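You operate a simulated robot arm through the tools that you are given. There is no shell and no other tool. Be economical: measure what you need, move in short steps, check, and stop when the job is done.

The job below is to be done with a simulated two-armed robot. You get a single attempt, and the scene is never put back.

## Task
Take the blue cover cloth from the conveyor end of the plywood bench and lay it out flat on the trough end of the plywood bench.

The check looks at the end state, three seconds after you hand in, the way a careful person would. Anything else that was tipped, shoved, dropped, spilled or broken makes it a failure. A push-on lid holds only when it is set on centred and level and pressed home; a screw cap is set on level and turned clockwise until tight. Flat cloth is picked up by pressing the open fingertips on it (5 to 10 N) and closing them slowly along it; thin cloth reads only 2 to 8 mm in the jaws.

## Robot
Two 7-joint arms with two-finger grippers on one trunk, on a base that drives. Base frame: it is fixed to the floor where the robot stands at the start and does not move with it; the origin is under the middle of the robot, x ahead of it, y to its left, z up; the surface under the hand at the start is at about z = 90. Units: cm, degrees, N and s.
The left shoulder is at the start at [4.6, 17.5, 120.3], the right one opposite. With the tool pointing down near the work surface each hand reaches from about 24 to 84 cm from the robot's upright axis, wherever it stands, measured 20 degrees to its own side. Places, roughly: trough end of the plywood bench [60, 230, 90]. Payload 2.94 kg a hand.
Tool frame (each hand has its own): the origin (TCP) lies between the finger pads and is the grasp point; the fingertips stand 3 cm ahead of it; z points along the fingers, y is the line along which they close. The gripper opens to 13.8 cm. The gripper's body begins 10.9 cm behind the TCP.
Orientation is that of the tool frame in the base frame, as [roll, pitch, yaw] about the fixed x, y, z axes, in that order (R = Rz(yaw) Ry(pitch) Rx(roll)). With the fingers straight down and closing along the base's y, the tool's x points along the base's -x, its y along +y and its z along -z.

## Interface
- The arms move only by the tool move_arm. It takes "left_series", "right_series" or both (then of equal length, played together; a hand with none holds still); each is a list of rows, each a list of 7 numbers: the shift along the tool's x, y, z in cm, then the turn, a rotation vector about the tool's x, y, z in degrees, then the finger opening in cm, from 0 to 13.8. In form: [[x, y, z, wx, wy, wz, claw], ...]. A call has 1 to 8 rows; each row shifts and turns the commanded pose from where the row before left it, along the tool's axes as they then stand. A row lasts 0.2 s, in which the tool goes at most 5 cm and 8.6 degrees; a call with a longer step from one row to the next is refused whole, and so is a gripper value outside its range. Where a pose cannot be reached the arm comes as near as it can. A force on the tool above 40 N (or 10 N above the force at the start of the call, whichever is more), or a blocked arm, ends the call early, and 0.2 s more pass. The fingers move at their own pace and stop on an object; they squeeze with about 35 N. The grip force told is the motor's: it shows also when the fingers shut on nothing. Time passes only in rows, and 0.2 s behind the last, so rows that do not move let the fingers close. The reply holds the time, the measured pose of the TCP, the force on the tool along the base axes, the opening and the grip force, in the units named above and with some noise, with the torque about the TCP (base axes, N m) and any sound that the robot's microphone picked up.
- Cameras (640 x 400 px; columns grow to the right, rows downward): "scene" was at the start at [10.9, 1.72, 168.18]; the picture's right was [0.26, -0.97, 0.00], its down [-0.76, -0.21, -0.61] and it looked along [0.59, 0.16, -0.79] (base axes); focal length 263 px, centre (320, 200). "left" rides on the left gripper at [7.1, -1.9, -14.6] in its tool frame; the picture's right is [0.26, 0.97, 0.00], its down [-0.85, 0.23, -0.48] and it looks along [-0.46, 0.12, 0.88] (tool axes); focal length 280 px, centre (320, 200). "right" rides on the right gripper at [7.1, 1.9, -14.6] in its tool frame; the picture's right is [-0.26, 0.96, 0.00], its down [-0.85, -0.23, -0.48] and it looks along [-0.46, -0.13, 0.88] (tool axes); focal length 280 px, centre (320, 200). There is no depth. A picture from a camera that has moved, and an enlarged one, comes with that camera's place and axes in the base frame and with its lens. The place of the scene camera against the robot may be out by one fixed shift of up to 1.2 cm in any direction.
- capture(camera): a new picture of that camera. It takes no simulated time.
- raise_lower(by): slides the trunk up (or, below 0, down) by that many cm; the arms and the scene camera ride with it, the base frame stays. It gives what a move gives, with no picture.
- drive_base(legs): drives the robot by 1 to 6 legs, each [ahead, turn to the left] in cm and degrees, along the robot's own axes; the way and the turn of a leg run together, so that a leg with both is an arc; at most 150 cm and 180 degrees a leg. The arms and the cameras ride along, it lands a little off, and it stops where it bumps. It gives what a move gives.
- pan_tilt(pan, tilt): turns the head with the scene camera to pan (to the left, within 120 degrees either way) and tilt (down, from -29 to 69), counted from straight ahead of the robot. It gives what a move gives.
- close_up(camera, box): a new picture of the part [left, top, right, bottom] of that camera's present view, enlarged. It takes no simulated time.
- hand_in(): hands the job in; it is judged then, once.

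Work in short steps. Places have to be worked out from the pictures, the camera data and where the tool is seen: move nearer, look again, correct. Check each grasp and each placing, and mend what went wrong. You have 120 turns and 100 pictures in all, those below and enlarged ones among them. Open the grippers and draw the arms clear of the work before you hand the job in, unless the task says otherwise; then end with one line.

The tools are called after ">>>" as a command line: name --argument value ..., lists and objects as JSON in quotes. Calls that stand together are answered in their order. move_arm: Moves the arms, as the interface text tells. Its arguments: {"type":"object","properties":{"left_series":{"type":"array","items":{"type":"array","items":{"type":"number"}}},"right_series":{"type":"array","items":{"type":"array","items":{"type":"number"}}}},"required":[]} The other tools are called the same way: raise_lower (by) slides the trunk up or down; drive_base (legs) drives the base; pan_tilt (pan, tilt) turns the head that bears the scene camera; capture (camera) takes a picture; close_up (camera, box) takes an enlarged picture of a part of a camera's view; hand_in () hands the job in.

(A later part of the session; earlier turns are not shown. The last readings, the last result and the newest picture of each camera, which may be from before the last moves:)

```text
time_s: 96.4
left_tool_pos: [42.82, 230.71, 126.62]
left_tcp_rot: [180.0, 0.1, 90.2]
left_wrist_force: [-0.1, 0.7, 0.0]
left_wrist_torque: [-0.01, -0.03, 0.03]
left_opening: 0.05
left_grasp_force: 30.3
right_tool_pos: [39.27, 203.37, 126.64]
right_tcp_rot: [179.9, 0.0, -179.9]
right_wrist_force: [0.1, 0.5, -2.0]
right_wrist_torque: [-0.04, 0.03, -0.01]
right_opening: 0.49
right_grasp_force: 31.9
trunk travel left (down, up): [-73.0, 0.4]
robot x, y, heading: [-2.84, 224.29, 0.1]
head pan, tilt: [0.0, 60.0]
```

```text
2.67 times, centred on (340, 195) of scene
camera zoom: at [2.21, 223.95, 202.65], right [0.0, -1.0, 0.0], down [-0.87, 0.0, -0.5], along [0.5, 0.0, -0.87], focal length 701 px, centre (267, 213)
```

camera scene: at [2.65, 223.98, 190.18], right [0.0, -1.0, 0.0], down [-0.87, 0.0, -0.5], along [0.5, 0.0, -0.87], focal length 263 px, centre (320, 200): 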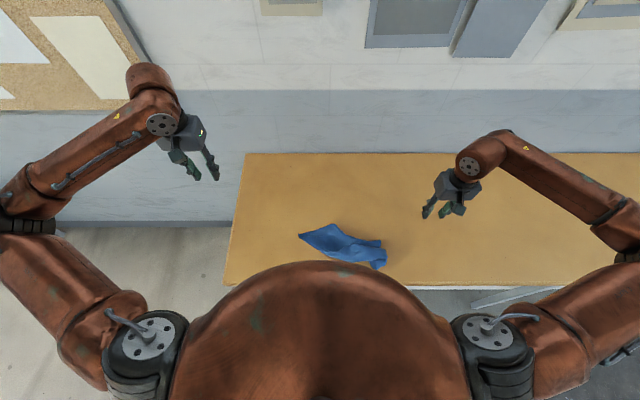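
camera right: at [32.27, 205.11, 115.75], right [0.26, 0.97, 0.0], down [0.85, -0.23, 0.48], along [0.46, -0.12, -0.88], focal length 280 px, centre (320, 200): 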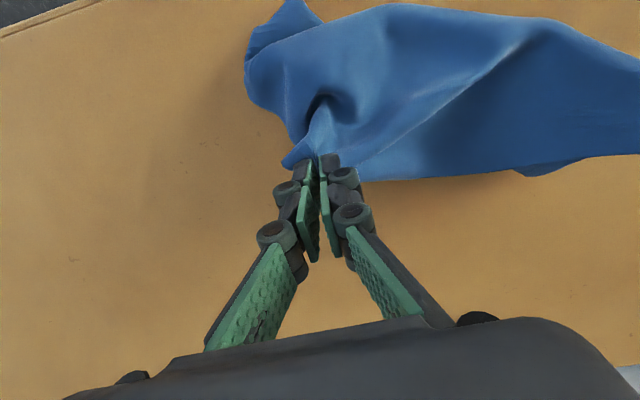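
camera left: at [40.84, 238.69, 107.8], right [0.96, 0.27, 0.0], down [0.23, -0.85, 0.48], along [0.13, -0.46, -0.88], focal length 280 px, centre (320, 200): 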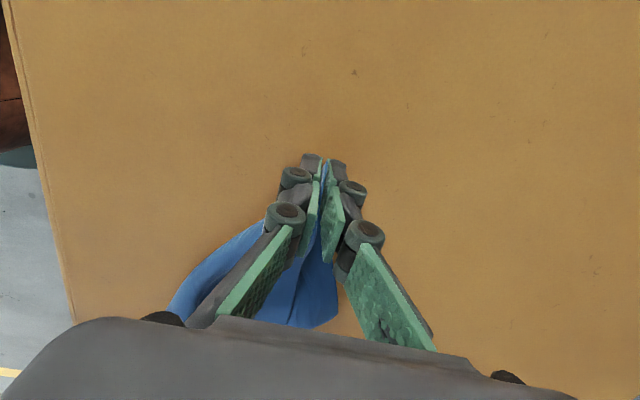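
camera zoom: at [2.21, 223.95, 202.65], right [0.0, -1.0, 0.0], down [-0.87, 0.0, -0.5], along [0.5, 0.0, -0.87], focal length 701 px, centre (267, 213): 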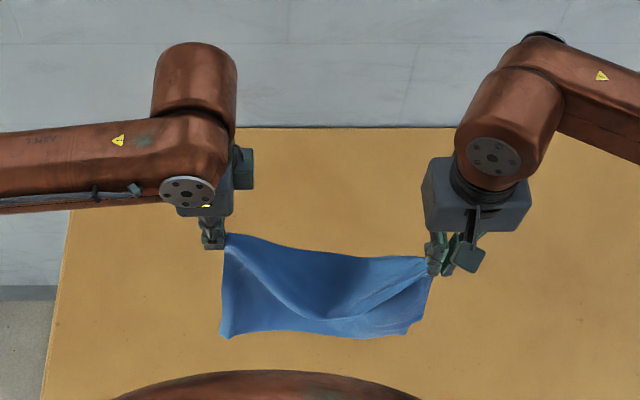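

It hangs as a clean rectangle, bottom clear of the bench. I move both hands slowly outward (+x) and to the left (+y), widening to about 28.3 cm.

>>> move_arm --left_series '[[0.4, 0.8, 0, 0, 0, 0, 0], [0.8, 1.6, 0, 0, 0, 0, 0], [0.8, 1.6, 0, 0, 0, 0, 0], [0.8, 1.6, 0, 0, 0, 0, 0], [0.8, 1.6, 0, 0, 0, 0, 0], [0.8, 1.6, 0, 0, 0, 0, 0], [0.8, 1.6, 0, 0, 0, 0, 0], [0.8, 1.6, 0, 0, 0, 0, 0]]' --right_series '[[-0.9, 0.35, 0, 0, 0, 0, 0], [-1.85, 0.72, 0, 0, 0, 0, 0], [-1.85, 0.72, 0, 0, 0, 0, 0], [-1.85, 0.72, 0, 0, 0, 0, 0], [-1.85, 0.72, 0, 0, 0, 0, 0], [-1.85, 0.72, 0, 0, 0, 0, 0], [-1.85, 0.72, 0, 0, 0, 0, 0], [-1.85, 0.72, 0, 0, 0, 0, 0]]'

>>> move_arm --left_series '[[0.8, 1.6, 0, 0, 0, 0, 0], [0.8, 1.6, 0, 0, 0, 0, 0], [0.8, 1.6, 0, 0, 0, 0, 0], [0.8, 1.6, 0, 0, 0, 0, 0], [0.8, 1.6, 0, 0, 0, 0, 0], [0.8, 1.6, 0, 0, 0, 0, 0], [0.8, 1.6, 0, 0, 0, 0, 0], [0, 0.4, 0, 0, 0, 0, 0]]' --right_series '[[-1.85, 0.72, 0, 0, 0, 0, 0], [-1.85, 0.72, 0, 0, 0, 0, 0], [-1.85, 0.72, 0, 0, 0, 0, 0], [-1.85, 0.72, 0, 0, 0, 0, 0], [-1.85, 0.72, 0, 0, 0, 0, 0], [-1.85, 0.72, 0, 0, 0, 0, 0], [-1.85, 0.72, 0, 0, 0, 0, 0], [-0.6, 0.2, 0, 0, 0, 0, 0]]'

>>> pan_tilt --pan 0 --tilt 50

>>> capture --camera "scene"

```text
time_s: 98.2
left_tool_pos: [55.1, 237.11, 126.57]
left_tcp_rot: [-179.9, 0.1, 90.1]
left_wrist_force: [-0.3, 0.3, -0.3]
left_wrist_torque: [0.01, 0.03, 0.03]
left_opening: 0.07
left_grasp_force: 30.5
right_tool_pos: [53.36, 208.81, 126.53]
right_tcp_rot: [180.0, 0.0, -179.7]
right_wrist_force: [0.2, 0.3, -2.4]
right_wrist_torque: [0.03, 0.02, -0.02]
right_opening: 0.5
right_grasp_force: 31.9
trunk travel left (down, up): [-73.0, 0.4]
robot x, y, heading: [-2.6, 224.04, 0.0]
head pan, tilt: [0.0, 60.0]
```

```text
time_s: 100.0
left_tool_pos: [66.31, 242.4, 126.54]
left_tcp_rot: [179.9, 0.1, 90.3]
left_wrist_force: [0.2, -0.3, -0.5]
left_wrist_torque: [0.0, -0.04, -0.06]
left_opening: 0.1
left_grasp_force: 29.1
right_tool_pos: [67.0, 213.99, 126.47]
right_tcp_rot: [179.9, 0.0, -179.8]
right_wrist_force: [0.0, 1.9, -2.5]
right_wrist_torque: [-0.04, 0.0, 0.0]
right_opening: 0.47
right_grasp_force: 31.8
trunk travel left (down, up): [-73.0, 0.4]
robot x, y, heading: [-2.55, 224.47, 0.3]
head pan, tilt: [0.0, 60.0]
```

```text
time_s: 100.7
left_tool_pos: [66.22, 242.35, 126.59]
left_tcp_rot: [-179.9, 0.1, 90.3]
left_wrist_force: [1.0, 0.1, 0.7]
left_wrist_torque: [0.04, -0.03, 0.04]
left_opening: 0.15
left_grasp_force: 32.5
right_tool_pos: [66.93, 214.07, 126.63]
right_tcp_rot: [179.9, 0.0, -179.7]
right_wrist_force: [-0.2, 0.2, -1.7]
right_wrist_torque: [0.0, -0.02, 0.0]
right_opening: 0.49
right_grasp_force: 31.9
trunk travel left (down, up): [-73.0, 0.4]
robot x, y, heading: [-2.4, 224.12, -0.2]
head pan, tilt: [0.0, 50.0]
```

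```text
42 pictures are left
camera scene: at [3.21, 223.94, 203.92], right [0.0, -1.0, 0.0], down [-0.77, 0.0, -0.64], along [0.64, 0.0, -0.77], focal length 263 px, centre (320, 200)
```

scene: 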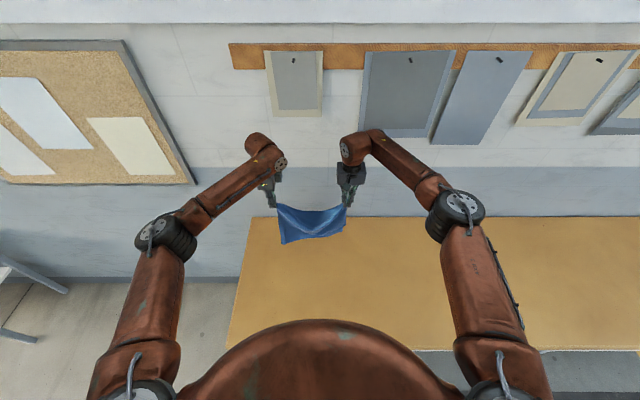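

Hanging straight above the back of the bench. I lower the trunk 6 cm so the bottom edge just touches down.

>>> raise_lower --by -6.5

>>> close_up --camera "scene" --box '[220, 160, 420, 285]'

```text
time_s: 101.7
left_tool_pos: [66.52, 242.46, 120.15]
left_tcp_rot: [179.9, 0.1, 90.2]
left_wrist_force: [0.1, 0.2, 0.1]
left_wrist_torque: [0.01, 0.01, -0.01]
left_opening: 0.11
left_grasp_force: 29.7
right_tool_pos: [66.79, 213.94, 120.24]
right_tcp_rot: [179.9, 0.1, -179.7]
right_wrist_force: [0.6, -0.2, -1.2]
right_wrist_torque: [-0.03, 0.02, 0.01]
right_opening: 0.46
right_grasp_force: 31.7
trunk travel left (down, up): [-66.5, 6.9]
robot x, y, heading: [-2.55, 224.53, 0.1]
head pan, tilt: [0.0, 50.0]
```

```text
3.20 times, centred on (320, 222) of scene
camera zoom: at [3.37, 223.98, 197.45], right [0.0, -1.0, 0.0], down [-0.77, 0.0, -0.64], along [0.64, 0.0, -0.77], focal length 842 px, centre (320, 128)
```

zoom: 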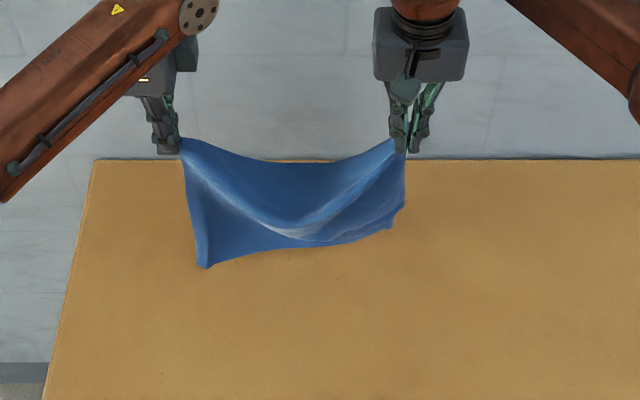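

Left bottom corner is touching at (66, 241). Now I lay the cloth: both hands retreat toward the robot while lowering along an arc.

>>> move_arm --left_series '[[0.1, -1.3, 0.6, 0, 0, 0, 0], [0.1, -1.6, 0.9, 0, 0, 0, 0], [0.1, -1.8, 1.0, 0, 0, 0, 0], [0.1, -1.8, 1.1, 0, 0, 0, 0], [0.1, -1.8, 1.2, 0, 0, 0, 0], [0, -1.9, 1.4, 0, 0, 0, 0], [0, -1.9, 1.5, 0, 0, 0, 0], [0, -1.9, 1.7, 0, 0, 0, 0]]' --right_series '[[1.3, 0, 0.6, 0, 0, 0, 0], [1.6, 0, 0.9, 0, 0, 0, 0], [1.8, 0, 1.0, 0, 0, 0, 0], [1.8, 0, 1.1, 0, 0, 0, 0], [1.8, 0, 1.2, 0, 0, 0, 0], [1.9, 0, 1.4, 0, 0, 0, 0], [1.9, 0, 1.5, 0, 0, 0, 0], [1.9, 0, 1.7, 0, 0, 0, 0]]'

>>> close_up --camera "scene" --box '[220, 160, 420, 285]'

```text
time_s: 103.5
left_tool_pos: [52.42, 242.82, 110.63]
left_tcp_rot: [180.0, 0.2, 90.2]
left_wrist_force: [-0.5, -0.2, -0.7]
left_wrist_torque: [-0.02, 0.0, -0.01]
left_opening: 0.1
left_grasp_force: 31.2
right_tool_pos: [52.57, 214.03, 110.78]
right_tcp_rot: [179.9, 0.0, -179.8]
right_wrist_force: [0.0, -0.1, 4.1]
right_wrist_torque: [-0.07, -0.02, -0.01]
right_opening: 0.03
right_grasp_force: 28.6
trunk travel left (down, up): [-66.5, 6.9]
robot x, y, heading: [-2.27, 224.13, -0.0]
head pan, tilt: [0.0, 50.0]
```

```text
3.20 times, centred on (320, 222) of scene
camera zoom: at [3.31, 224.02, 197.44], right [0.0, -1.0, 0.0], down [-0.77, 0.0, -0.64], along [0.64, 0.0, -0.77], focal length 842 px, centre (320, 128)
```

zoom: 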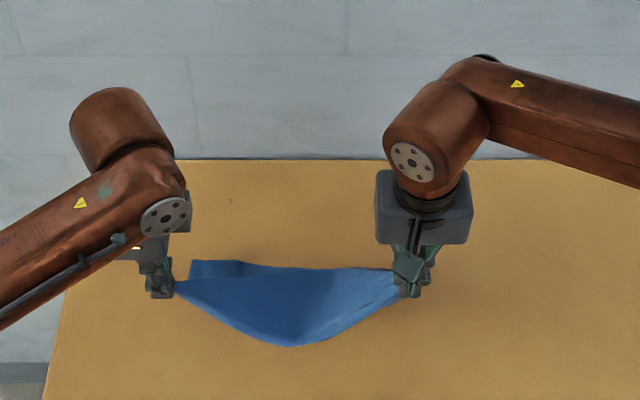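

The far edge is trailing on the bench. I continue the arc down.

>>> move_arm --left_series '[[0, -1.8, 1.8, 0, 0, 0, 0], [0, -1.8, 1.9, 0, 0, 0, 0], [0, -1.7, 2, 0, 0, 0, 0], [0, -1.5, 2, 0, 0, 0, 0], [0, -1.3, 2, 0, 0, 0, 0], [0, -1.1, 2, 0, 0, 0, 0], [0, -0.9, 1.6, 0, 0, 0, 0], [0, -0.6, 1.2, 0, 0, 0, 0]]' --right_series '[[1.8, 0, 1.8, 0, 0, 0, 0], [1.8, 0, 1.9, 0, 0, 0, 0], [1.7, 0, 2, 0, 0, 0, 0], [1.5, 0, 2, 0, 0, 0, 0], [1.3, 0, 2, 0, 0, 0, 0], [1.1, 0, 2, 0, 0, 0, 0], [0.9, 0, 1.6, 0, 0, 0, 0], [0.6, 0, 1.2, 0, 0, 0, 0]]'

>>> close_up --camera "scene" --box '[220, 170, 420, 295]'

>>> capture --camera "right"

```text
time_s: 105.3
left_tool_pos: [41.86, 242.92, 96.16]
left_tcp_rot: [179.9, 0.0, 90.3]
left_wrist_force: [-0.2, -0.4, 0.7]
left_wrist_torque: [0.03, 0.0, 0.01]
left_opening: 0.08
left_grasp_force: 30.0
right_tool_pos: [41.99, 213.81, 96.3]
right_tcp_rot: [179.9, 0.0, -179.8]
right_wrist_force: [0.7, -0.3, -2.9]
right_wrist_torque: [-0.05, 0.03, -0.01]
right_opening: 0.13
right_grasp_force: 28.4
trunk travel left (down, up): [-66.5, 6.9]
robot x, y, heading: [-3.01, 224.16, 0.1]
head pan, tilt: [0.0, 50.0]
```

```text
3.20 times, centred on (320, 232) of scene
camera zoom: at [3.37, 223.99, 197.43], right [0.0, -1.0, 0.0], down [-0.77, 0.0, -0.64], along [0.64, 0.0, -0.77], focal length 842 px, centre (320, 96)
```

zoom: 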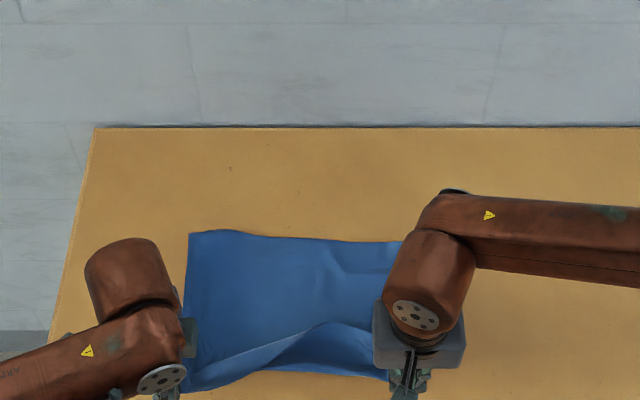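

```text
38 pictures are left
camera right: at [34.96, 215.78, 110.82], right [0.26, 0.97, 0.0], down [0.85, -0.23, 0.48], along [0.46, -0.12, -0.88], focal length 280 px, centre (320, 200)
```

right: 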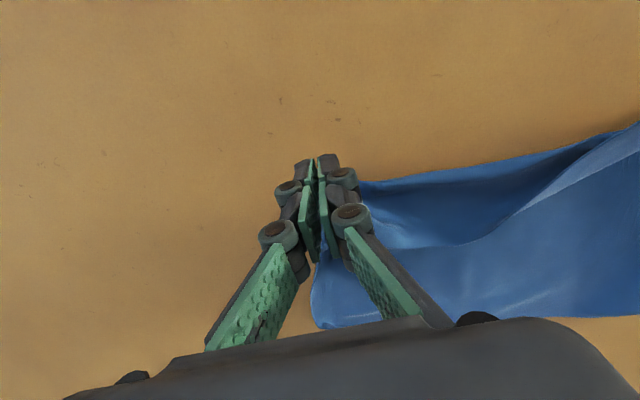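

Nearly laid; the near edge still has slack. I pull both hands back 3 cm, spreading slightly, while lowering to the bench.

>>> move_arm --left_series '[[0.2, -0.6, 0.8, 0, 0, 0, 0], [0.2, -0.6, 0.7, 0, 0, 0, 0], [0.2, -0.6, 0.6, 0, 0, 0, 0], [0.2, -0.5, 0.5, 0, 0, 0, 0], [0.1, -0.4, 0.2, 0, 0, 0, 0], [0, -0.3, 0, 0, 0, 0, 0], [0, 0, 0, 0, 0, 0, 0]]' --right_series '[[0.6, -0.1, 0.8, 0, 0, 0, 0], [0.6, -0.1, 0.7, 0, 0, 0, 0], [0.6, -0.1, 0.6, 0, 0, 0, 0], [0.5, -0.1, 0.5, 0, 0, 0, 0], [0.4, -0.1, 0.2, 0, 0, 0, 0], [0.3, 0, 0, 0, 0, 0, 0], [0, 0, 0, 0, 0, 0, 0]]'

>>> capture --camera "right"

>>> capture --camera "left"

>>> close_up --camera "scene" --box '[220, 190, 420, 315]'

```text
time_s: 106.9
left_tool_pos: [38.69, 243.8, 93.33]
left_tcp_rot: [-180.0, 0.2, 90.3]
left_wrist_force: [0.6, -0.1, 0.6]
left_wrist_torque: [0.02, 0.01, 0.0]
left_opening: 0.09
left_grasp_force: 30.5
right_tool_pos: [39.14, 213.36, 93.47]
right_tcp_rot: [179.9, -0.1, -179.7]
right_wrist_force: [2.1, -1.4, 3.7]
right_wrist_torque: [-0.11, -0.04, -0.02]
right_opening: 0.33
right_grasp_force: 38.4
trunk travel left (down, up): [-66.5, 6.9]
robot x, y, heading: [-2.73, 224.16, 0.3]
head pan, tilt: [0.0, 50.0]
```

```text
37 pictures are left
camera right: at [31.94, 215.35, 107.96], right [0.26, 0.97, 0.0], down [0.85, -0.23, 0.48], along [0.46, -0.12, -0.88], focal length 280 px, centre (320, 200)
```

right: 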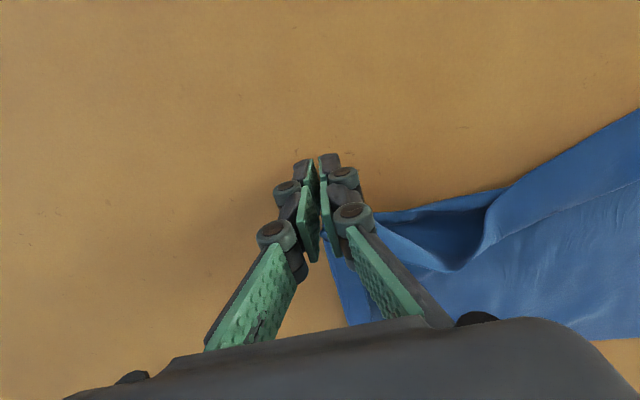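

```text
36 pictures are left
camera left: at [36.65, 250.67, 107.95], right [0.96, 0.27, 0.0], down [0.23, -0.85, 0.48], along [0.13, -0.46, -0.88], focal length 280 px, centre (320, 200)
```

left: 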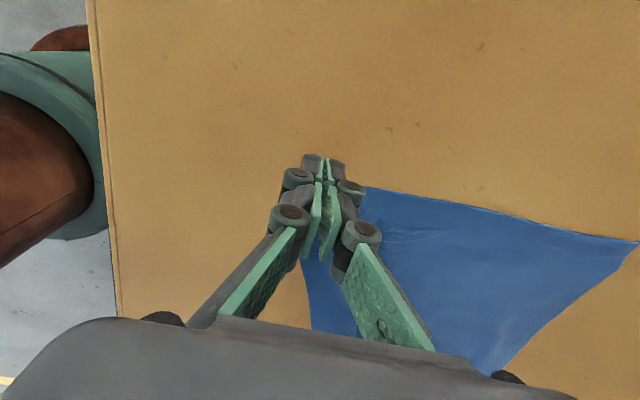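

```text
3.20 times, centred on (320, 252) of scene
camera zoom: at [3.39, 224.0, 197.43], right [0.0, -1.0, 0.0], down [-0.77, 0.0, -0.64], along [0.64, 0.0, -0.77], focal length 842 px, centre (320, 32)
```

zoom: 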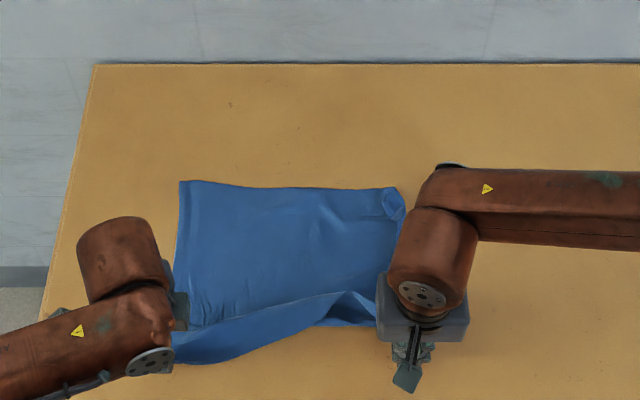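

Mostly flat, both hands hold near corners with a fold along the near edge. I release both with a small opening and lift straight up slowly.

>>> move_arm --left_series '[[0, 0, 0.1, 0, 0, 0, 1], [0, 0, 0, 0, 0, 0, 2], [0, 0, 0, 0, 0, 0, 2], [0, 0, -0.4, 0, 0, 0, 2], [0, 0, -0.8, 0, 0, 0, 2], [0, 0, -1, 0, 0, 0, 2], [0, 0, -1, 0, 0, 0, 2]]' --right_series '[[0, 0, 0.1, 0, 0, 0, 1], [0, 0, 0, 0, 0, 0, 2], [0, 0, 0, 0, 0, 0, 2], [0, 0, -0.4, 0, 0, 0, 2], [0, 0, -0.8, 0, 0, 0, 2], [0, 0, -1, 0, 0, 0, 2], [0, 0, -1, 0, 0, 0, 2]]'

>>> capture --camera "right"

>>> capture --camera "left"

```text
time_s: 108.5
left_tool_pos: [38.77, 243.69, 96.44]
left_tcp_rot: [-179.9, 0.1, 90.2]
left_wrist_force: [-0.5, -0.3, 0.1]
left_wrist_torque: [0.01, 0.0, 0.01]
left_opening: 2.0
left_grasp_force: 0.0
right_tool_pos: [39.05, 213.49, 96.64]
right_tcp_rot: [179.8, 0.1, -179.9]
right_wrist_force: [-0.1, 0.3, -0.2]
right_wrist_torque: [0.02, -0.01, -0.01]
right_opening: 2.03
right_grasp_force: 0.0
trunk travel left (down, up): [-66.5, 6.9]
robot x, y, heading: [-2.47, 223.83, -0.1]
head pan, tilt: [0.0, 50.0]
```

```text
34 pictures are left
camera right: at [32.0, 215.37, 111.17], right [0.26, 0.97, 0.0], down [0.85, -0.23, 0.48], along [0.46, -0.12, -0.88], focal length 280 px, centre (320, 200)
```

right: 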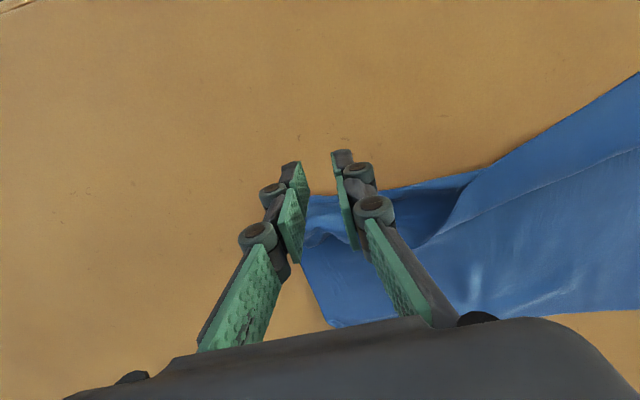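

```text
33 pictures are left
camera left: at [36.64, 250.62, 111.11], right [0.96, 0.27, 0.0], down [0.23, -0.85, 0.48], along [0.13, -0.46, -0.88], focal length 280 px, centre (320, 200)
```

left: 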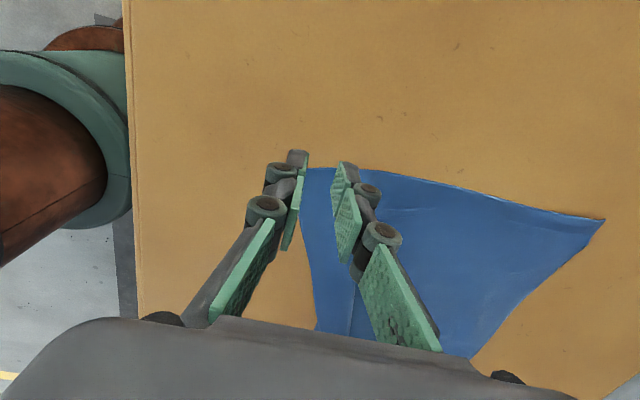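

Both corners are released and stay on the bench. I lift both hands well up and clear, and look at the cloth.

>>> move_arm --left_series '[[0, 0, -2, 0, 0, 0, 2], [0, 0, -4, 0, 0, 0, 2], [1, 0, -4.5, 0, 0, 0, 2], [3, 0, -3, 0, 0, 0, 2], [4, 0, -2, 0, 0, 0, 2], [4.5, 0, 0, 0, 0, 0, 2], [3, 0, 0, 0, 0, 0, 2]]' --right_series '[[0, 0, -2, 0, 0, 0, 2], [0, 0, -4, 0, 0, 0, 2], [0, -1, -4.5, 0, 0, 0, 2], [0, -3, -3, 0, 0, 0, 2], [0, -4, -2, 0, 0, 0, 2], [0, -4.5, 0, 0, 0, 0, 2], [0, -3, 0, 0, 0, 0, 2]]'

>>> close_up --camera "scene" --box '[240, 210, 400, 310]'

```text
time_s: 110.1
left_tool_pos: [38.53, 259.23, 111.91]
left_tcp_rot: [-180.0, 0.1, 90.2]
left_wrist_force: [0.1, 0.5, 0.3]
left_wrist_torque: [0.0, 0.0, -0.02]
left_opening: 2.0
left_grasp_force: 0.1
right_tool_pos: [38.93, 197.62, 112.18]
right_tcp_rot: [179.9, 0.2, -179.8]
right_wrist_force: [-0.5, 0.2, -0.1]
right_wrist_torque: [0.0, -0.01, 0.03]
right_opening: 1.98
right_grasp_force: 0.0
trunk travel left (down, up): [-66.5, 6.9]
robot x, y, heading: [-2.72, 224.18, 0.1]
head pan, tilt: [0.0, 50.0]
```

```text
4.00 times, centred on (320, 260) of scene
camera zoom: at [3.28, 223.96, 197.43], right [0.0, -1.0, 0.0], down [-0.77, 0.0, -0.64], along [0.64, 0.0, -0.77], focal length 1052 px, centre (320, -40)
```

zoom: 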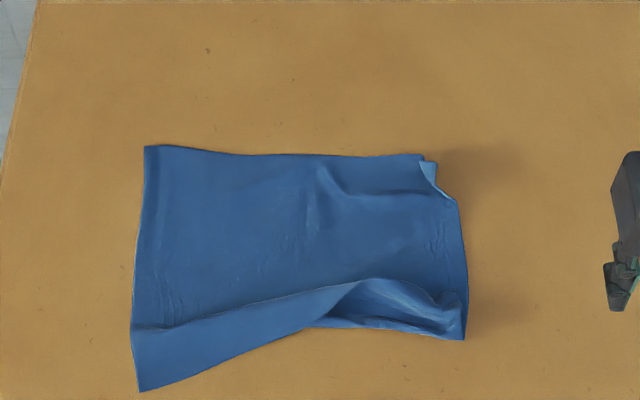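

Good: mostly flat. Remaining: the near-right part has a fold (corner at (42, 209) should be near x 36–37) and the far-right corner tip is folded at about (60, 209). I zoom in on these.

>>> close_up --camera "scene" --box '[312, 246, 368, 302]'

>>> capture --camera "right"

```text
7.14 times, centred on (340, 274) of scene
camera zoom: at [3.28, 223.96, 197.43], right [0.0, -1.0, 0.0], down [-0.77, 0.0, -0.64], along [0.64, 0.0, -0.77], focal length 1879 px, centre (177, -329)
```

zoom: 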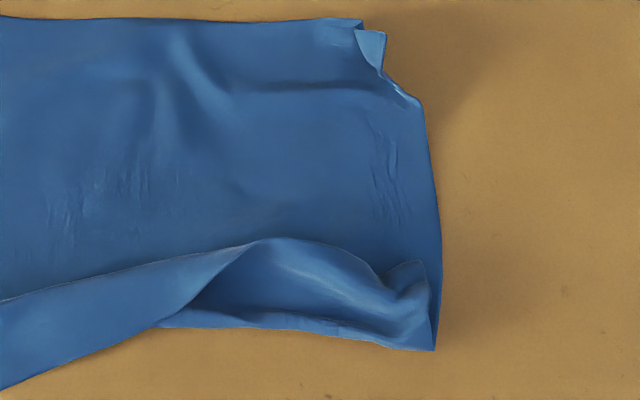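

```text
30 pictures are left
camera right: at [31.77, 199.51, 126.77], right [0.26, 0.97, 0.0], down [0.85, -0.23, 0.48], along [0.46, -0.12, -0.88], focal length 280 px, centre (320, 200)
```

right: 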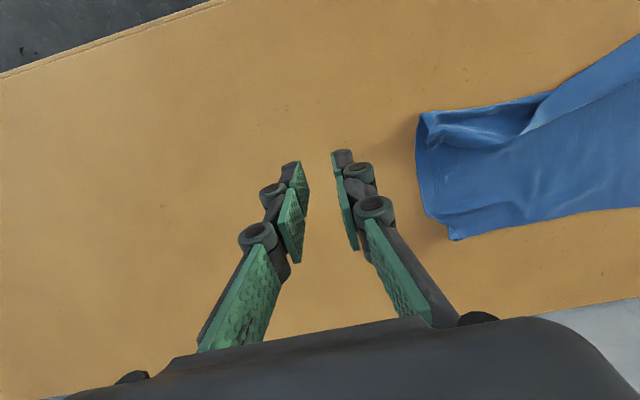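

I read the near-right strip as a ~5 cm flap folded over onto the cloth: fold line at x≈42, its edge at x≈47–48.6. I bring the right hand behind it (x≈51.5, y≈215, fingers 5 cm apart) to sweep the flap back open toward −x.

>>> move_arm --right_series '[[-1.6, 2.2, 0, 0, 0, 0, 5], [-1.6, 2.2, 0, 0, 0, 0, 5], [-1.6, 2.2, 0, 0, 0, 0, 5], [-1.6, 2.2, 0, 0, 0, 0, 5], [-1.6, 2.2, 0, 0, 0, 0, 5], [-1.6, 2.2, 0, 0, 0, 0, 5], [-1.6, 2.2, 0, 0, 0, 0, 5], [-1.6, 2.2, 0, 0, 0, 0, 5]]'

>>> move_arm --right_series '[[0, 0, 4.5, 0, 0, 0, 5], [0, 0, 4.5, 0, 0, 0, 5], [0, 0, 3, 0, 0, 0, 5], [0, 0, 0, 0, 0, 0, 5]]'

>>> capture --camera "right"

```text
time_s: 111.9
left_tool_pos: [38.66, 259.45, 111.84]
left_tcp_rot: [-180.0, 0.1, 90.1]
left_wrist_force: [-0.5, 0.4, -0.5]
left_wrist_torque: [-0.01, 0.0, 0.0]
left_opening: 1.98
left_grasp_force: 0.0
right_tool_pos: [51.84, 215.69, 112.01]
right_tcp_rot: [-180.0, -0.1, -179.8]
right_wrist_force: [0.6, 0.6, 0.0]
right_wrist_torque: [-0.04, 0.0, 0.0]
right_opening: 5.0
right_grasp_force: 0.0
trunk travel left (down, up): [-66.5, 6.9]
robot x, y, heading: [-2.49, 224.0, -0.2]
head pan, tilt: [0.0, 50.0]
```

```text
time_s: 112.9
left_tool_pos: [38.57, 259.25, 112.07]
left_tcp_rot: [-180.0, 0.1, 90.3]
left_wrist_force: [0.5, 0.2, -0.5]
left_wrist_torque: [-0.02, 0.0, 0.03]
left_opening: 2.03
left_grasp_force: 0.0
right_tool_pos: [51.9, 215.37, 100.07]
right_tcp_rot: [180.0, 0.0, -179.8]
right_wrist_force: [-0.4, 0.2, 0.5]
right_wrist_torque: [-0.02, 0.0, 0.0]
right_opening: 4.98
right_grasp_force: 0.1
trunk travel left (down, up): [-66.5, 6.9]
robot x, y, heading: [-2.38, 224.22, 0.1]
head pan, tilt: [0.0, 50.0]
```

```text
29 pictures are left
camera right: at [44.88, 217.35, 114.64], right [0.26, 0.97, 0.0], down [0.85, -0.23, 0.48], along [0.46, -0.12, -0.88], focal length 280 px, centre (320, 200)
```

right: 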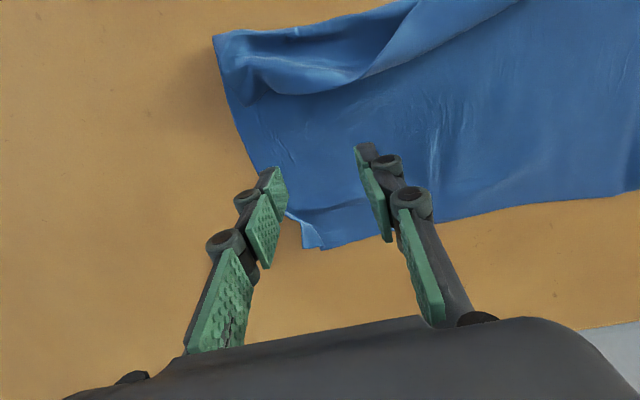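

The flap is clearly visible with its free edge at x≈46–47.6 between y 210 and 222. I lower to 0.5 cm above the bench and sweep toward −x.

>>> move_arm --right_series '[[0, 0, 2.5, 0, 0, 0, 5], [0, 0, 2.5, 0, 0, 0, 5], [0, 0, 1.2, 0, 0, 0, 5], [0.8, 0, 0.1, 0, 0, 0, 5], [1.2, 0, 0, 0, 0, 0, 5], [1.2, 0, 0, 0, 0, 0, 5], [1.2, 0, 0, 0, 0, 0, 5], [0, 0, 0, 0, 0, 0, 5]]'

>>> capture --camera "right"

```text
time_s: 114.7
left_tool_pos: [38.53, 259.2, 111.92]
left_tcp_rot: [179.9, 0.1, 90.2]
left_wrist_force: [1.0, 0.4, -0.7]
left_wrist_torque: [-0.01, 0.02, -0.02]
left_opening: 2.0
left_grasp_force: 0.1
right_tool_pos: [47.45, 215.61, 93.73]
right_tcp_rot: [-180.0, 0.0, -179.8]
right_wrist_force: [0.2, -0.3, -0.3]
right_wrist_torque: [-0.02, 0.0, -0.01]
right_opening: 4.98
right_grasp_force: 0.1
trunk travel left (down, up): [-66.5, 6.9]
robot x, y, heading: [-2.98, 224.1, -0.1]
head pan, tilt: [0.0, 50.0]
```

```text
28 pictures are left
camera right: at [40.4, 217.5, 108.26], right [0.26, 0.97, 0.0], down [0.85, -0.23, 0.48], along [0.46, -0.12, -0.88], focal length 280 px, centre (320, 200)
```

right: 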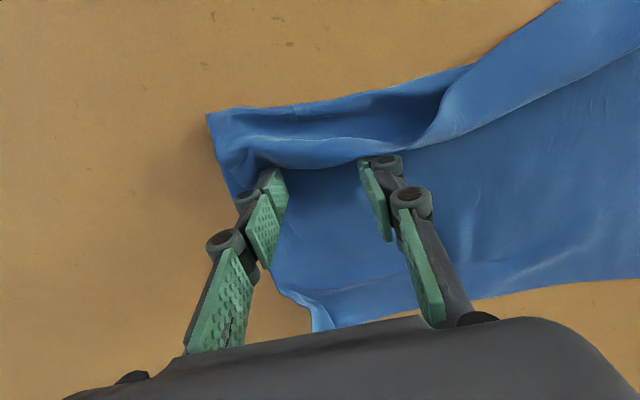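

The fingertips are catching the flap's edge. I continue the sweep.

>>> move_arm --right_series '[[1, 0, 0, 0, 0, 0, 5], [1, 0, 0, 0, 0, 0, 5], [1, 0, 0, 0, 0, 0, 5], [1, 0, 0, 0, 0, 0, 5], [1, 0, 0, 0, 0, 0, 5], [0, 0, 0, 0, 0, 0, 5]]'

>>> capture --camera "right"

```text
time_s: 116.1
left_tool_pos: [38.52, 259.34, 111.94]
left_tcp_rot: [-180.0, 0.1, 90.2]
left_wrist_force: [0.1, -0.3, -0.2]
left_wrist_torque: [-0.01, 0.01, -0.01]
left_opening: 2.0
left_grasp_force: 0.1
right_tool_pos: [42.43, 215.51, 93.83]
right_tcp_rot: [179.8, 0.0, -179.9]
right_wrist_force: [-0.3, -0.1, 0.3]
right_wrist_torque: [0.02, 0.01, -0.04]
right_opening: 4.99
right_grasp_force: 0.0
trunk travel left (down, up): [-66.5, 6.9]
robot x, y, heading: [-2.11, 224.45, 0.2]
head pan, tilt: [0.0, 50.0]
```

```text
27 pictures are left
camera right: at [35.33, 217.47, 108.34], right [0.26, 0.97, 0.0], down [0.85, -0.23, 0.48], along [0.46, -0.12, -0.88], focal length 280 px, centre (320, 200)
```

right: 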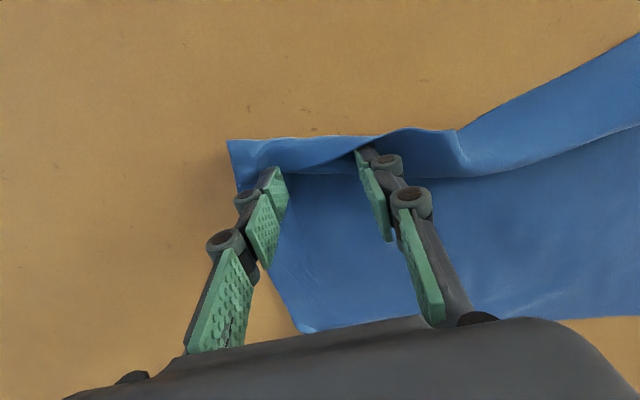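

The flap stands up and is beginning to tip toward −x. I push on 5 cm more.

>>> move_arm --right_series '[[1, 0, 0, 0, 0, 0, 5], [1, 0, 0, 0, 0, 0, 5], [1, 0, 0, 0, 0, 0, 5], [1, 0, 0, 0, 0, 0, 5], [1, 0, 0, 0, 0, 0, 5], [0, 0, 0, 0, 0, 0, 5]]'

>>> capture --camera "right"

```text
time_s: 117.5
left_tool_pos: [38.53, 259.24, 111.94]
left_tcp_rot: [180.0, 0.1, 90.2]
left_wrist_force: [0.3, 0.2, 0.8]
left_wrist_torque: [0.01, -0.06, -0.01]
left_opening: 1.97
left_grasp_force: 0.1
right_tool_pos: [37.36, 215.62, 93.68]
right_tcp_rot: [179.9, -0.1, -179.8]
right_wrist_force: [-0.2, -0.1, -0.1]
right_wrist_torque: [0.03, -0.01, -0.01]
right_opening: 5.0
right_grasp_force: 0.0
trunk travel left (down, up): [-66.5, 6.9]
robot x, y, heading: [-2.64, 224.08, 0.1]
head pan, tilt: [0.0, 50.0]
```

```text
26 pictures are left
camera right: at [30.22, 217.5, 108.33], right [0.26, 0.97, 0.0], down [0.85, -0.23, 0.48], along [0.46, -0.12, -0.88], focal length 280 px, centre (320, 200)
```

right: 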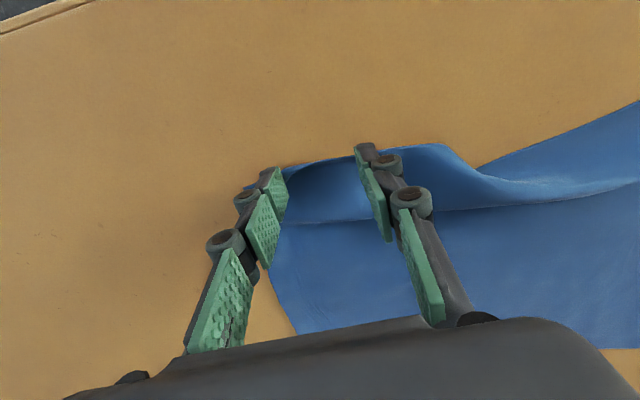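

The flap has opened out toward the robot. I lift the hand straight up, move aside and look.

>>> move_arm --right_series '[[0.5, 0, 0, 0, 0, 0, 5], [0, 0, -2, 0, 0, 0, 5], [0, 0, -4, 0, 0, 0, 5], [0, -1, -4.5, 0, 0, 0, 5], [0, -4, -2.5, 0, 0, 0, 5], [0, -4.5, -2, 0, 0, 0, 5], [0, -4.5, 0, 0, 0, 0, 5], [0, -4.5, 0, 0, 0, 0, 5]]'

>>> close_up --camera "scene" --box '[240, 210, 400, 310]'

```text
time_s: 119.3
left_tool_pos: [38.34, 259.14, 111.96]
left_tcp_rot: [179.8, 0.0, 90.2]
left_wrist_force: [-0.5, 0.2, -0.1]
left_wrist_torque: [0.02, -0.03, -0.04]
left_opening: 2.01
left_grasp_force: 0.1
right_tool_pos: [36.77, 196.8, 108.76]
right_tcp_rot: [179.8, 0.0, -179.8]
right_wrist_force: [-0.1, -0.3, 0.3]
right_wrist_torque: [0.01, -0.02, -0.01]
right_opening: 5.0
right_grasp_force: 0.0
trunk travel left (down, up): [-66.5, 6.9]
robot x, y, heading: [-2.41, 224.33, 0.1]
head pan, tilt: [0.0, 50.0]
```

```text
4.00 times, centred on (320, 260) of scene
camera zoom: at [3.21, 223.71, 197.44], right [0.0, -1.0, 0.0], down [-0.77, 0.0, -0.64], along [0.64, 0.0, -0.77], focal length 1052 px, centre (320, -40)
```

zoom: 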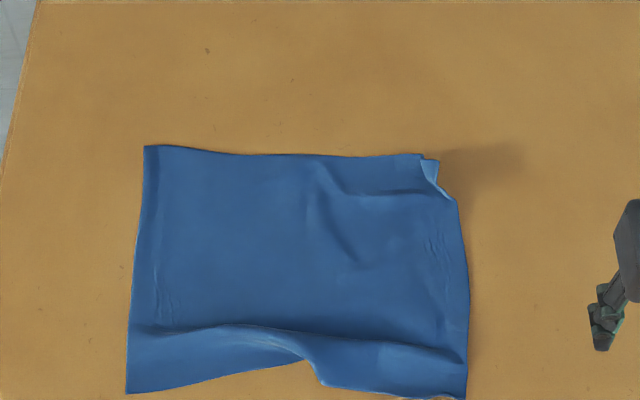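

Much better: nearly a full rectangle. Left: a small ridge along the near strip (edge step at (39.5, 224.7)) and the far-right corner tip. I zoom in on that corner.

>>> close_up --camera "scene" --box '[334, 244, 362, 266]'

```text
16.00 times, centred on (348, 255) of scene
camera zoom: at [3.21, 223.71, 197.44], right [0.0, -1.0, 0.0], down [-0.77, 0.0, -0.64], along [0.64, 0.0, -0.77], focal length 4208 px, centre (-128, -680)
```

zoom: 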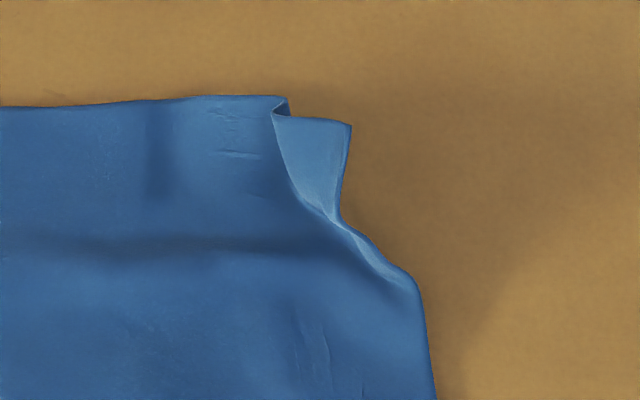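

The corner is a small Z-pleat: tip C sits at about (62.3, 210.3) and just needs drawing outward ~2.5 cm (+x, −y). I bring the right hand with closed fingers above (61.7, 210.2).

>>> move_arm --right_series '[[-3.1, 1.67, 0, 0, 0, 0, 0], [-3.1, 1.67, 0, 0, 0, 0, 0], [-3.1, 1.67, 0, 0, 0, 0, 0], [-3.1, 1.67, 0, 0, 0, 0, 0], [-3.1, 1.67, 0, 0, 0, 0, 0], [-3.1, 1.67, 0, 0, 0, 0, 0], [-3.1, 1.67, 0, 0, 0, 0, 0], [-3.1, 1.67, 0, 0, 0, 0, 0]]'

>>> move_arm --right_series '[[0, 0, 3, 0, 0, 0, 0], [0, 0, 3, 0, 0, 0, 0], [0, 0, 3, 0, 0, 0, 0], [0, 0, 3, 0, 0, 0, 0], [0, 0, 0, 0, 0, 0, 0]]'

>>> capture --camera "right"

```text
time_s: 121.1
left_tool_pos: [38.72, 259.47, 111.82]
left_tcp_rot: [180.0, 0.1, 90.3]
left_wrist_force: [-0.6, 0.2, -0.5]
left_wrist_torque: [-0.06, 0.01, -0.01]
left_opening: 2.01
left_grasp_force: 0.0
right_tool_pos: [61.97, 210.44, 108.86]
right_tcp_rot: [-180.0, -0.2, -179.8]
right_wrist_force: [0.8, -0.2, -0.7]
right_wrist_torque: [-0.03, 0.0, -0.01]
right_opening: 0.0
right_grasp_force: 28.2
trunk travel left (down, up): [-66.5, 6.9]
robot x, y, heading: [-2.7, 224.04, 0.3]
head pan, tilt: [0.0, 50.0]
```

```text
time_s: 122.3
left_tool_pos: [38.51, 259.34, 111.96]
left_tcp_rot: [-180.0, 0.1, 90.2]
left_wrist_force: [0.4, 0.1, 0.0]
left_wrist_torque: [-0.02, -0.02, -0.03]
left_opening: 2.01
left_grasp_force: 0.0
right_tool_pos: [61.79, 210.54, 96.67]
right_tcp_rot: [179.9, 0.0, -179.7]
right_wrist_force: [0.0, -0.7, 0.8]
right_wrist_torque: [-0.02, -0.01, 0.04]
right_opening: 0.0
right_grasp_force: 28.2
trunk travel left (down, up): [-66.5, 6.9]
robot x, y, heading: [-2.44, 224.24, -0.0]
head pan, tilt: [0.0, 50.0]
```

```text
23 pictures are left
camera right: at [54.68, 212.37, 111.28], right [0.26, 0.97, 0.0], down [0.85, -0.23, 0.48], along [0.46, -0.12, -0.88], focal length 280 px, centre (320, 200)
```

right: 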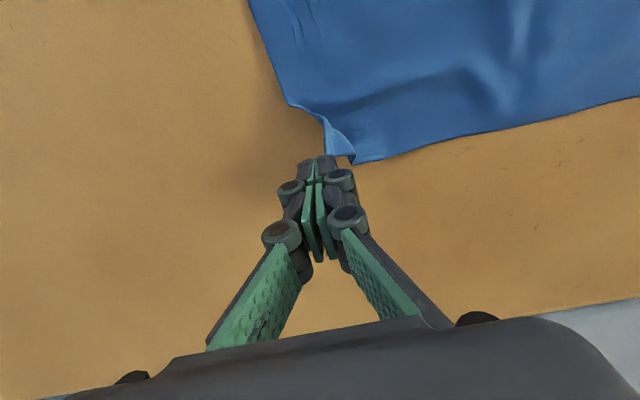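

From the wrist camera the corner piece is near (61.4, 211.6). I shift the hand there and press down.

>>> move_arm --right_series '[[0.2, 1.0, 1, 0, 0, 0, 0], [0, 0, 1, 0, 0, 0, 0], [0, 0, 0.9, 0, 0, 0, 0], [0, 0, 0.4, 0, 0, 0, 0], [0, 0, 0.15, 0, 0, 0, 0], [0, 0, 0.1, 0, 0, 0, 0], [0, 0, 0, 0, 0, 0, 0]]'

```text
time_s: 123.9
left_tool_pos: [38.46, 259.46, 111.81]
left_tcp_rot: [-180.0, 0.0, 90.2]
left_wrist_force: [0.5, -0.9, -0.8]
left_wrist_torque: [-0.01, -0.03, 0.03]
left_opening: 1.99
left_grasp_force: 0.1
right_tool_pos: [61.5, 211.48, 93.35]
right_tcp_rot: [180.0, 0.0, -179.8]
right_wrist_force: [-0.1, -0.7, -0.2]
right_wrist_torque: [0.03, 0.0, -0.01]
right_opening: 0.02
right_grasp_force: 28.2
trunk travel left (down, up): [-66.5, 6.9]
robot x, y, heading: [-2.53, 224.03, 0.4]
head pan, tilt: [0.0, 50.0]
```

No contact yet; a bit lower.

>>> move_arm --right_series '[[0, 0, 0.12, 0, 0, 0, 0], [0, 0, 0.1, 0, 0, 0, 0], [0, 0, 0.08, 0, 0, 0, 0], [0, 0, 0, 0, 0, 0, 0]]'

```text
time_s: 124.9
left_tool_pos: [38.41, 259.29, 111.99]
left_tcp_rot: [-179.9, 0.1, 90.2]
left_wrist_force: [-0.6, 0.4, 1.1]
left_wrist_torque: [-0.01, 0.01, -0.01]
left_opening: 1.99
left_grasp_force: 0.0
right_tool_pos: [61.55, 211.52, 92.94]
right_tcp_rot: [179.9, 0.1, -179.8]
right_wrist_force: [0.2, 0.2, 0.0]
right_wrist_torque: [0.01, 0.01, 0.02]
right_opening: 0.0
right_grasp_force: 28.5
trunk travel left (down, up): [-66.5, 6.9]
robot x, y, heading: [-3.08, 224.36, -0.0]
head pan, tilt: [0.0, 50.0]
```

Still no contact; continuing in small steps.

>>> move_arm --right_series '[[0, 0, 0.08, 0, 0, 0, 0], [0, 0, 0.08, 0, 0, 0, 0], [0, 0, 0, 0, 0, 0, 0]]'

```text
time_s: 125.7
left_tool_pos: [38.52, 259.27, 111.93]
left_tcp_rot: [180.0, 0.0, 90.3]
left_wrist_force: [0.8, 0.5, 0.9]
left_wrist_torque: [0.01, 0.01, 0.02]
left_opening: 2.02
left_grasp_force: 0.1
right_tool_pos: [61.63, 211.54, 92.82]
right_tcp_rot: [179.8, 0.0, -179.8]
right_wrist_force: [-0.3, -0.2, 3.2]
right_wrist_torque: [0.03, 0.06, 0.03]
right_opening: 0.0
right_grasp_force: 28.0
trunk travel left (down, up): [-66.5, 6.9]
robot x, y, heading: [-2.4, 224.36, 0.3]
head pan, tilt: [0.0, 50.0]
```

Contact at 3 N; I press 0.06 more and drag outward 2.5 cm toward +x and −y.

>>> move_arm --right_series '[[0, 0, 0.06, 0, 0, 0, 0], [-0.3, -0.4, 0, 0, 0, 0, 0], [-0.3, -0.4, 0, 0, 0, 0, 0], [-0.3, -0.4, 0, 0, 0, 0, 0], [-0.3, -0.4, 0, 0, 0, 0, 0], [-0.3, -0.4, 0, 0, 0, 0, 0], [-0.3, -0.4, 0, 0, 0, 0, 0], [0, 0, 0, 0, 0, 0, 0]]'

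>>> capture --camera "right"

```text
time_s: 127.5
left_tool_pos: [38.54, 259.37, 111.89]
left_tcp_rot: [179.9, 0.1, 90.2]
left_wrist_force: [0.0, 0.3, 0.5]
left_wrist_torque: [0.01, 0.01, 0.0]
left_opening: 2.03
left_grasp_force: 0.1
right_tool_pos: [63.32, 209.16, 92.58]
right_tcp_rot: [179.9, 0.2, -179.8]
right_wrist_force: [-2.5, 0.3, 10.4]
right_wrist_torque: [0.09, 0.14, 0.04]
right_opening: 0.0
right_grasp_force: 28.1
trunk travel left (down, up): [-66.5, 6.9]
robot x, y, heading: [-2.54, 224.32, 0.0]
head pan, tilt: [0.0, 50.0]
```

```text
22 pictures are left
camera right: at [56.25, 211.05, 107.32], right [0.26, 0.97, 0.0], down [0.85, -0.23, 0.48], along [0.46, -0.12, -0.88], focal length 280 px, centre (320, 200)
```

right: 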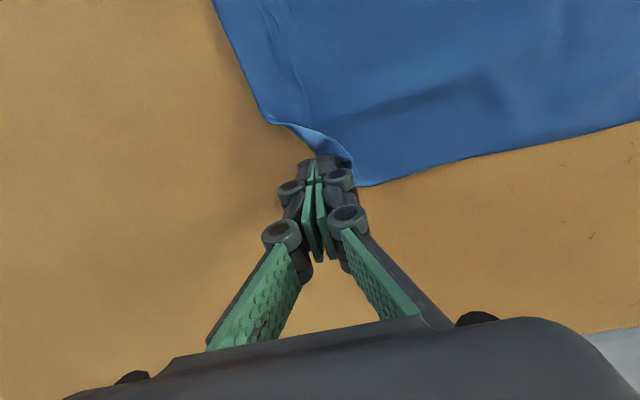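

The finger hides the corner, so I lift straight up to see whether it moved.

>>> move_arm --right_series '[[0, 0, -1, 0, 0, 0, 0], [0, 0, -3, 0, 0, 0, 0], [0, 0, -4, 0, 0, 0, 0], [0, -4, -2, 0, 0, 0, 0], [0, -4.5, 0, 0, 0, 0, 0], [0, 0, 0, 0, 0, 0, 0]]'

>>> close_up --camera "scene" --box '[326, 240, 366, 265]'

```text
time_s: 128.9
left_tool_pos: [38.68, 259.31, 111.91]
left_tcp_rot: [180.0, 0.1, 90.2]
left_wrist_force: [0.3, 0.1, -0.5]
left_wrist_torque: [-0.02, 0.01, -0.02]
left_opening: 1.98
left_grasp_force: 0.1
right_tool_pos: [63.28, 200.71, 102.64]
right_tcp_rot: [179.9, -0.1, -179.8]
right_wrist_force: [-0.9, -1.0, 0.2]
right_wrist_torque: [-0.05, 0.0, 0.0]
right_opening: 0.0
right_grasp_force: 28.5
trunk travel left (down, up): [-66.5, 6.9]
robot x, y, heading: [-2.64, 224.42, -0.2]
head pan, tilt: [0.0, 50.0]
```

```text
16.00 times, centred on (346, 252) of scene
camera zoom: at [3.44, 224.27, 197.43], right [0.0, -1.0, 0.0], down [-0.77, 0.0, -0.64], along [0.64, 0.0, -0.77], focal length 4208 px, centre (-96, -640)
```

zoom: 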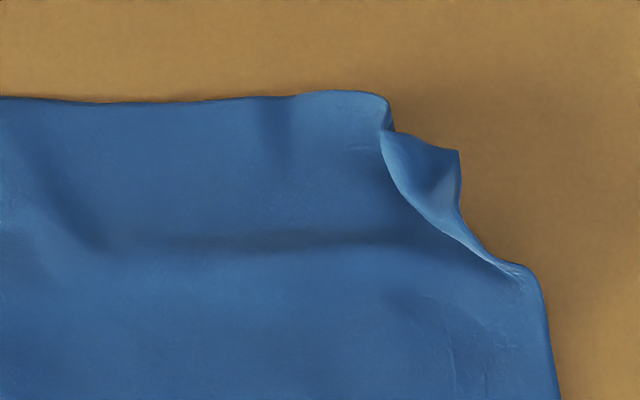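

The corner piece moved out somewhat but the pleat remains. I check its position with the wrist camera for a second drag nearer the tip.

>>> close_up --camera "right" --box '[320, 40, 560, 190]'

```text
2.67 times, centred on (440, 115) of right
camera zoom: at [56.2, 202.7, 117.18], right [0.26, 0.97, 0.0], down [0.85, -0.23, 0.48], along [0.46, -0.12, -0.88], focal length 748 px, centre (0, 427)
```

zoom: 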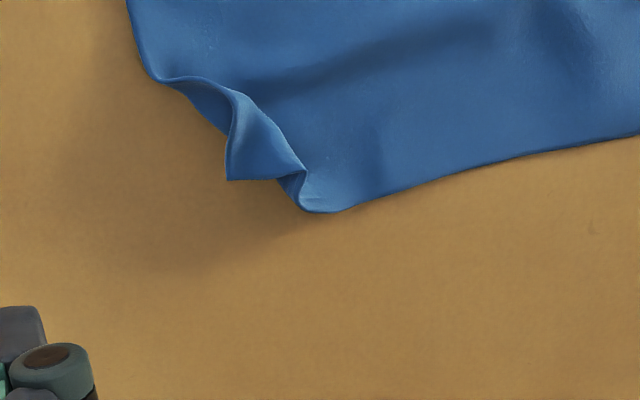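

The piece is a Z-pleat with tip at (62.9, 209.3). I press just inside the tip at (62.65, 209.4), off the top layer, and drag outward again.

>>> move_arm --right_series '[[0.3, 4.3, 0, 0, 0, 0, 0], [0.3, 4.4, 0, 0, 0, 0, 0], [0, 0, 4, 0, 0, 0, 0], [0, 0, 4, 0, 0, 0, 0], [0, 0, 1.5, 0, 0, 0, 0], [0, 0, 0.25, 0, 0, 0, 0], [0, 0, 0.1, 0, 0, 0, 0], [0, 0, 0, 0, 0, 0, 0]]'

```text
time_s: 130.7
left_tool_pos: [38.45, 259.27, 111.93]
left_tcp_rot: [-179.9, 0.1, 90.1]
left_wrist_force: [-0.2, 0.2, 0.4]
left_wrist_torque: [0.01, -0.04, -0.03]
left_opening: 1.99
left_grasp_force: 0.2
right_tool_pos: [62.88, 209.34, 92.8]
right_tcp_rot: [179.9, 0.0, -179.8]
right_wrist_force: [0.2, 0.2, 1.2]
right_wrist_torque: [0.04, -0.03, 0.01]
right_opening: 0.0
right_grasp_force: 28.3
trunk travel left (down, up): [-66.5, 6.9]
robot x, y, heading: [-2.44, 223.78, -0.0]
head pan, tilt: [0.0, 50.0]
```

Touching; I press ~1 mm more and drag 3 cm outward, then lift straight up.

>>> move_arm --right_series '[[0, 0, 0.12, 0, 0, 0, 0], [-0.25, -0.4, 0, 0, 0, 0, 0], [-0.25, -0.4, 0, 0, 0, 0, 0], [-0.25, -0.4, 0, 0, 0, 0, 0], [-0.25, -0.4, 0, 0, 0, 0, 0], [-0.25, -0.4, 0, 0, 0, 0, 0], [-0.2, -0.3, 0, 0, 0, 0, 0], [0, 0, 0, 0, 0, 0, 0]]'

>>> move_arm --right_series '[[0, 0, -1, 0, 0, 0, 0], [0, 0, -3, 0, 0, 0, 0], [0, 0, -4, 0, 0, 0, 0], [0, -4, -2, 0, 0, 0, 0], [0, -4.5, 0, 0, 0, 0, 0], [0, 0, 0, 0, 0, 0, 0]]'

>>> close_up --camera "right" --box '[320, 40, 560, 190]'

```text
time_s: 132.5
left_tool_pos: [38.5, 259.36, 111.93]
left_tcp_rot: [179.9, 0.1, 90.2]
left_wrist_force: [-1.0, 0.1, -0.1]
left_wrist_torque: [0.02, -0.02, 0.03]
left_opening: 2.01
left_grasp_force: 0.1
right_tool_pos: [64.07, 207.2, 92.95]
right_tcp_rot: [179.9, 0.0, -179.8]
right_wrist_force: [-0.8, 1.7, 8.1]
right_wrist_torque: [0.11, 0.11, 0.01]
right_opening: 0.0
right_grasp_force: 28.2
trunk travel left (down, up): [-66.5, 6.9]
robot x, y, heading: [-2.8, 223.92, 0.2]
head pan, tilt: [0.0, 50.0]
```

```text
time_s: 133.9
left_tool_pos: [38.57, 259.42, 111.93]
left_tcp_rot: [-180.0, 0.0, 90.1]
left_wrist_force: [0.0, 0.9, 0.8]
left_wrist_torque: [-0.01, 0.02, 0.0]
left_opening: 2.02
left_grasp_force: 0.0
right_tool_pos: [64.24, 198.63, 102.91]
right_tcp_rot: [-180.0, 0.0, -179.9]
right_wrist_force: [-0.5, 0.0, 0.9]
right_wrist_torque: [-0.04, 0.0, -0.01]
right_opening: 0.0
right_grasp_force: 28.6
trunk travel left (down, up): [-66.5, 6.9]
robot x, y, heading: [-2.22, 224.57, 0.1]
head pan, tilt: [0.0, 50.0]
```

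```text
2.67 times, centred on (440, 115) of right
camera zoom: at [57.3, 200.49, 117.44], right [0.26, 0.97, 0.0], down [0.85, -0.23, 0.48], along [0.46, -0.12, -0.88], focal length 748 px, centre (0, 427)
```

zoom: 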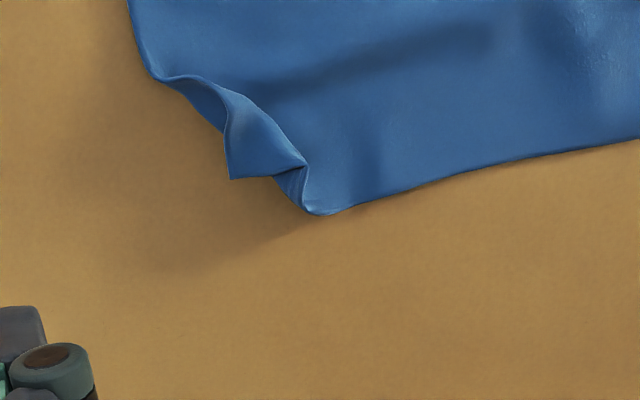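

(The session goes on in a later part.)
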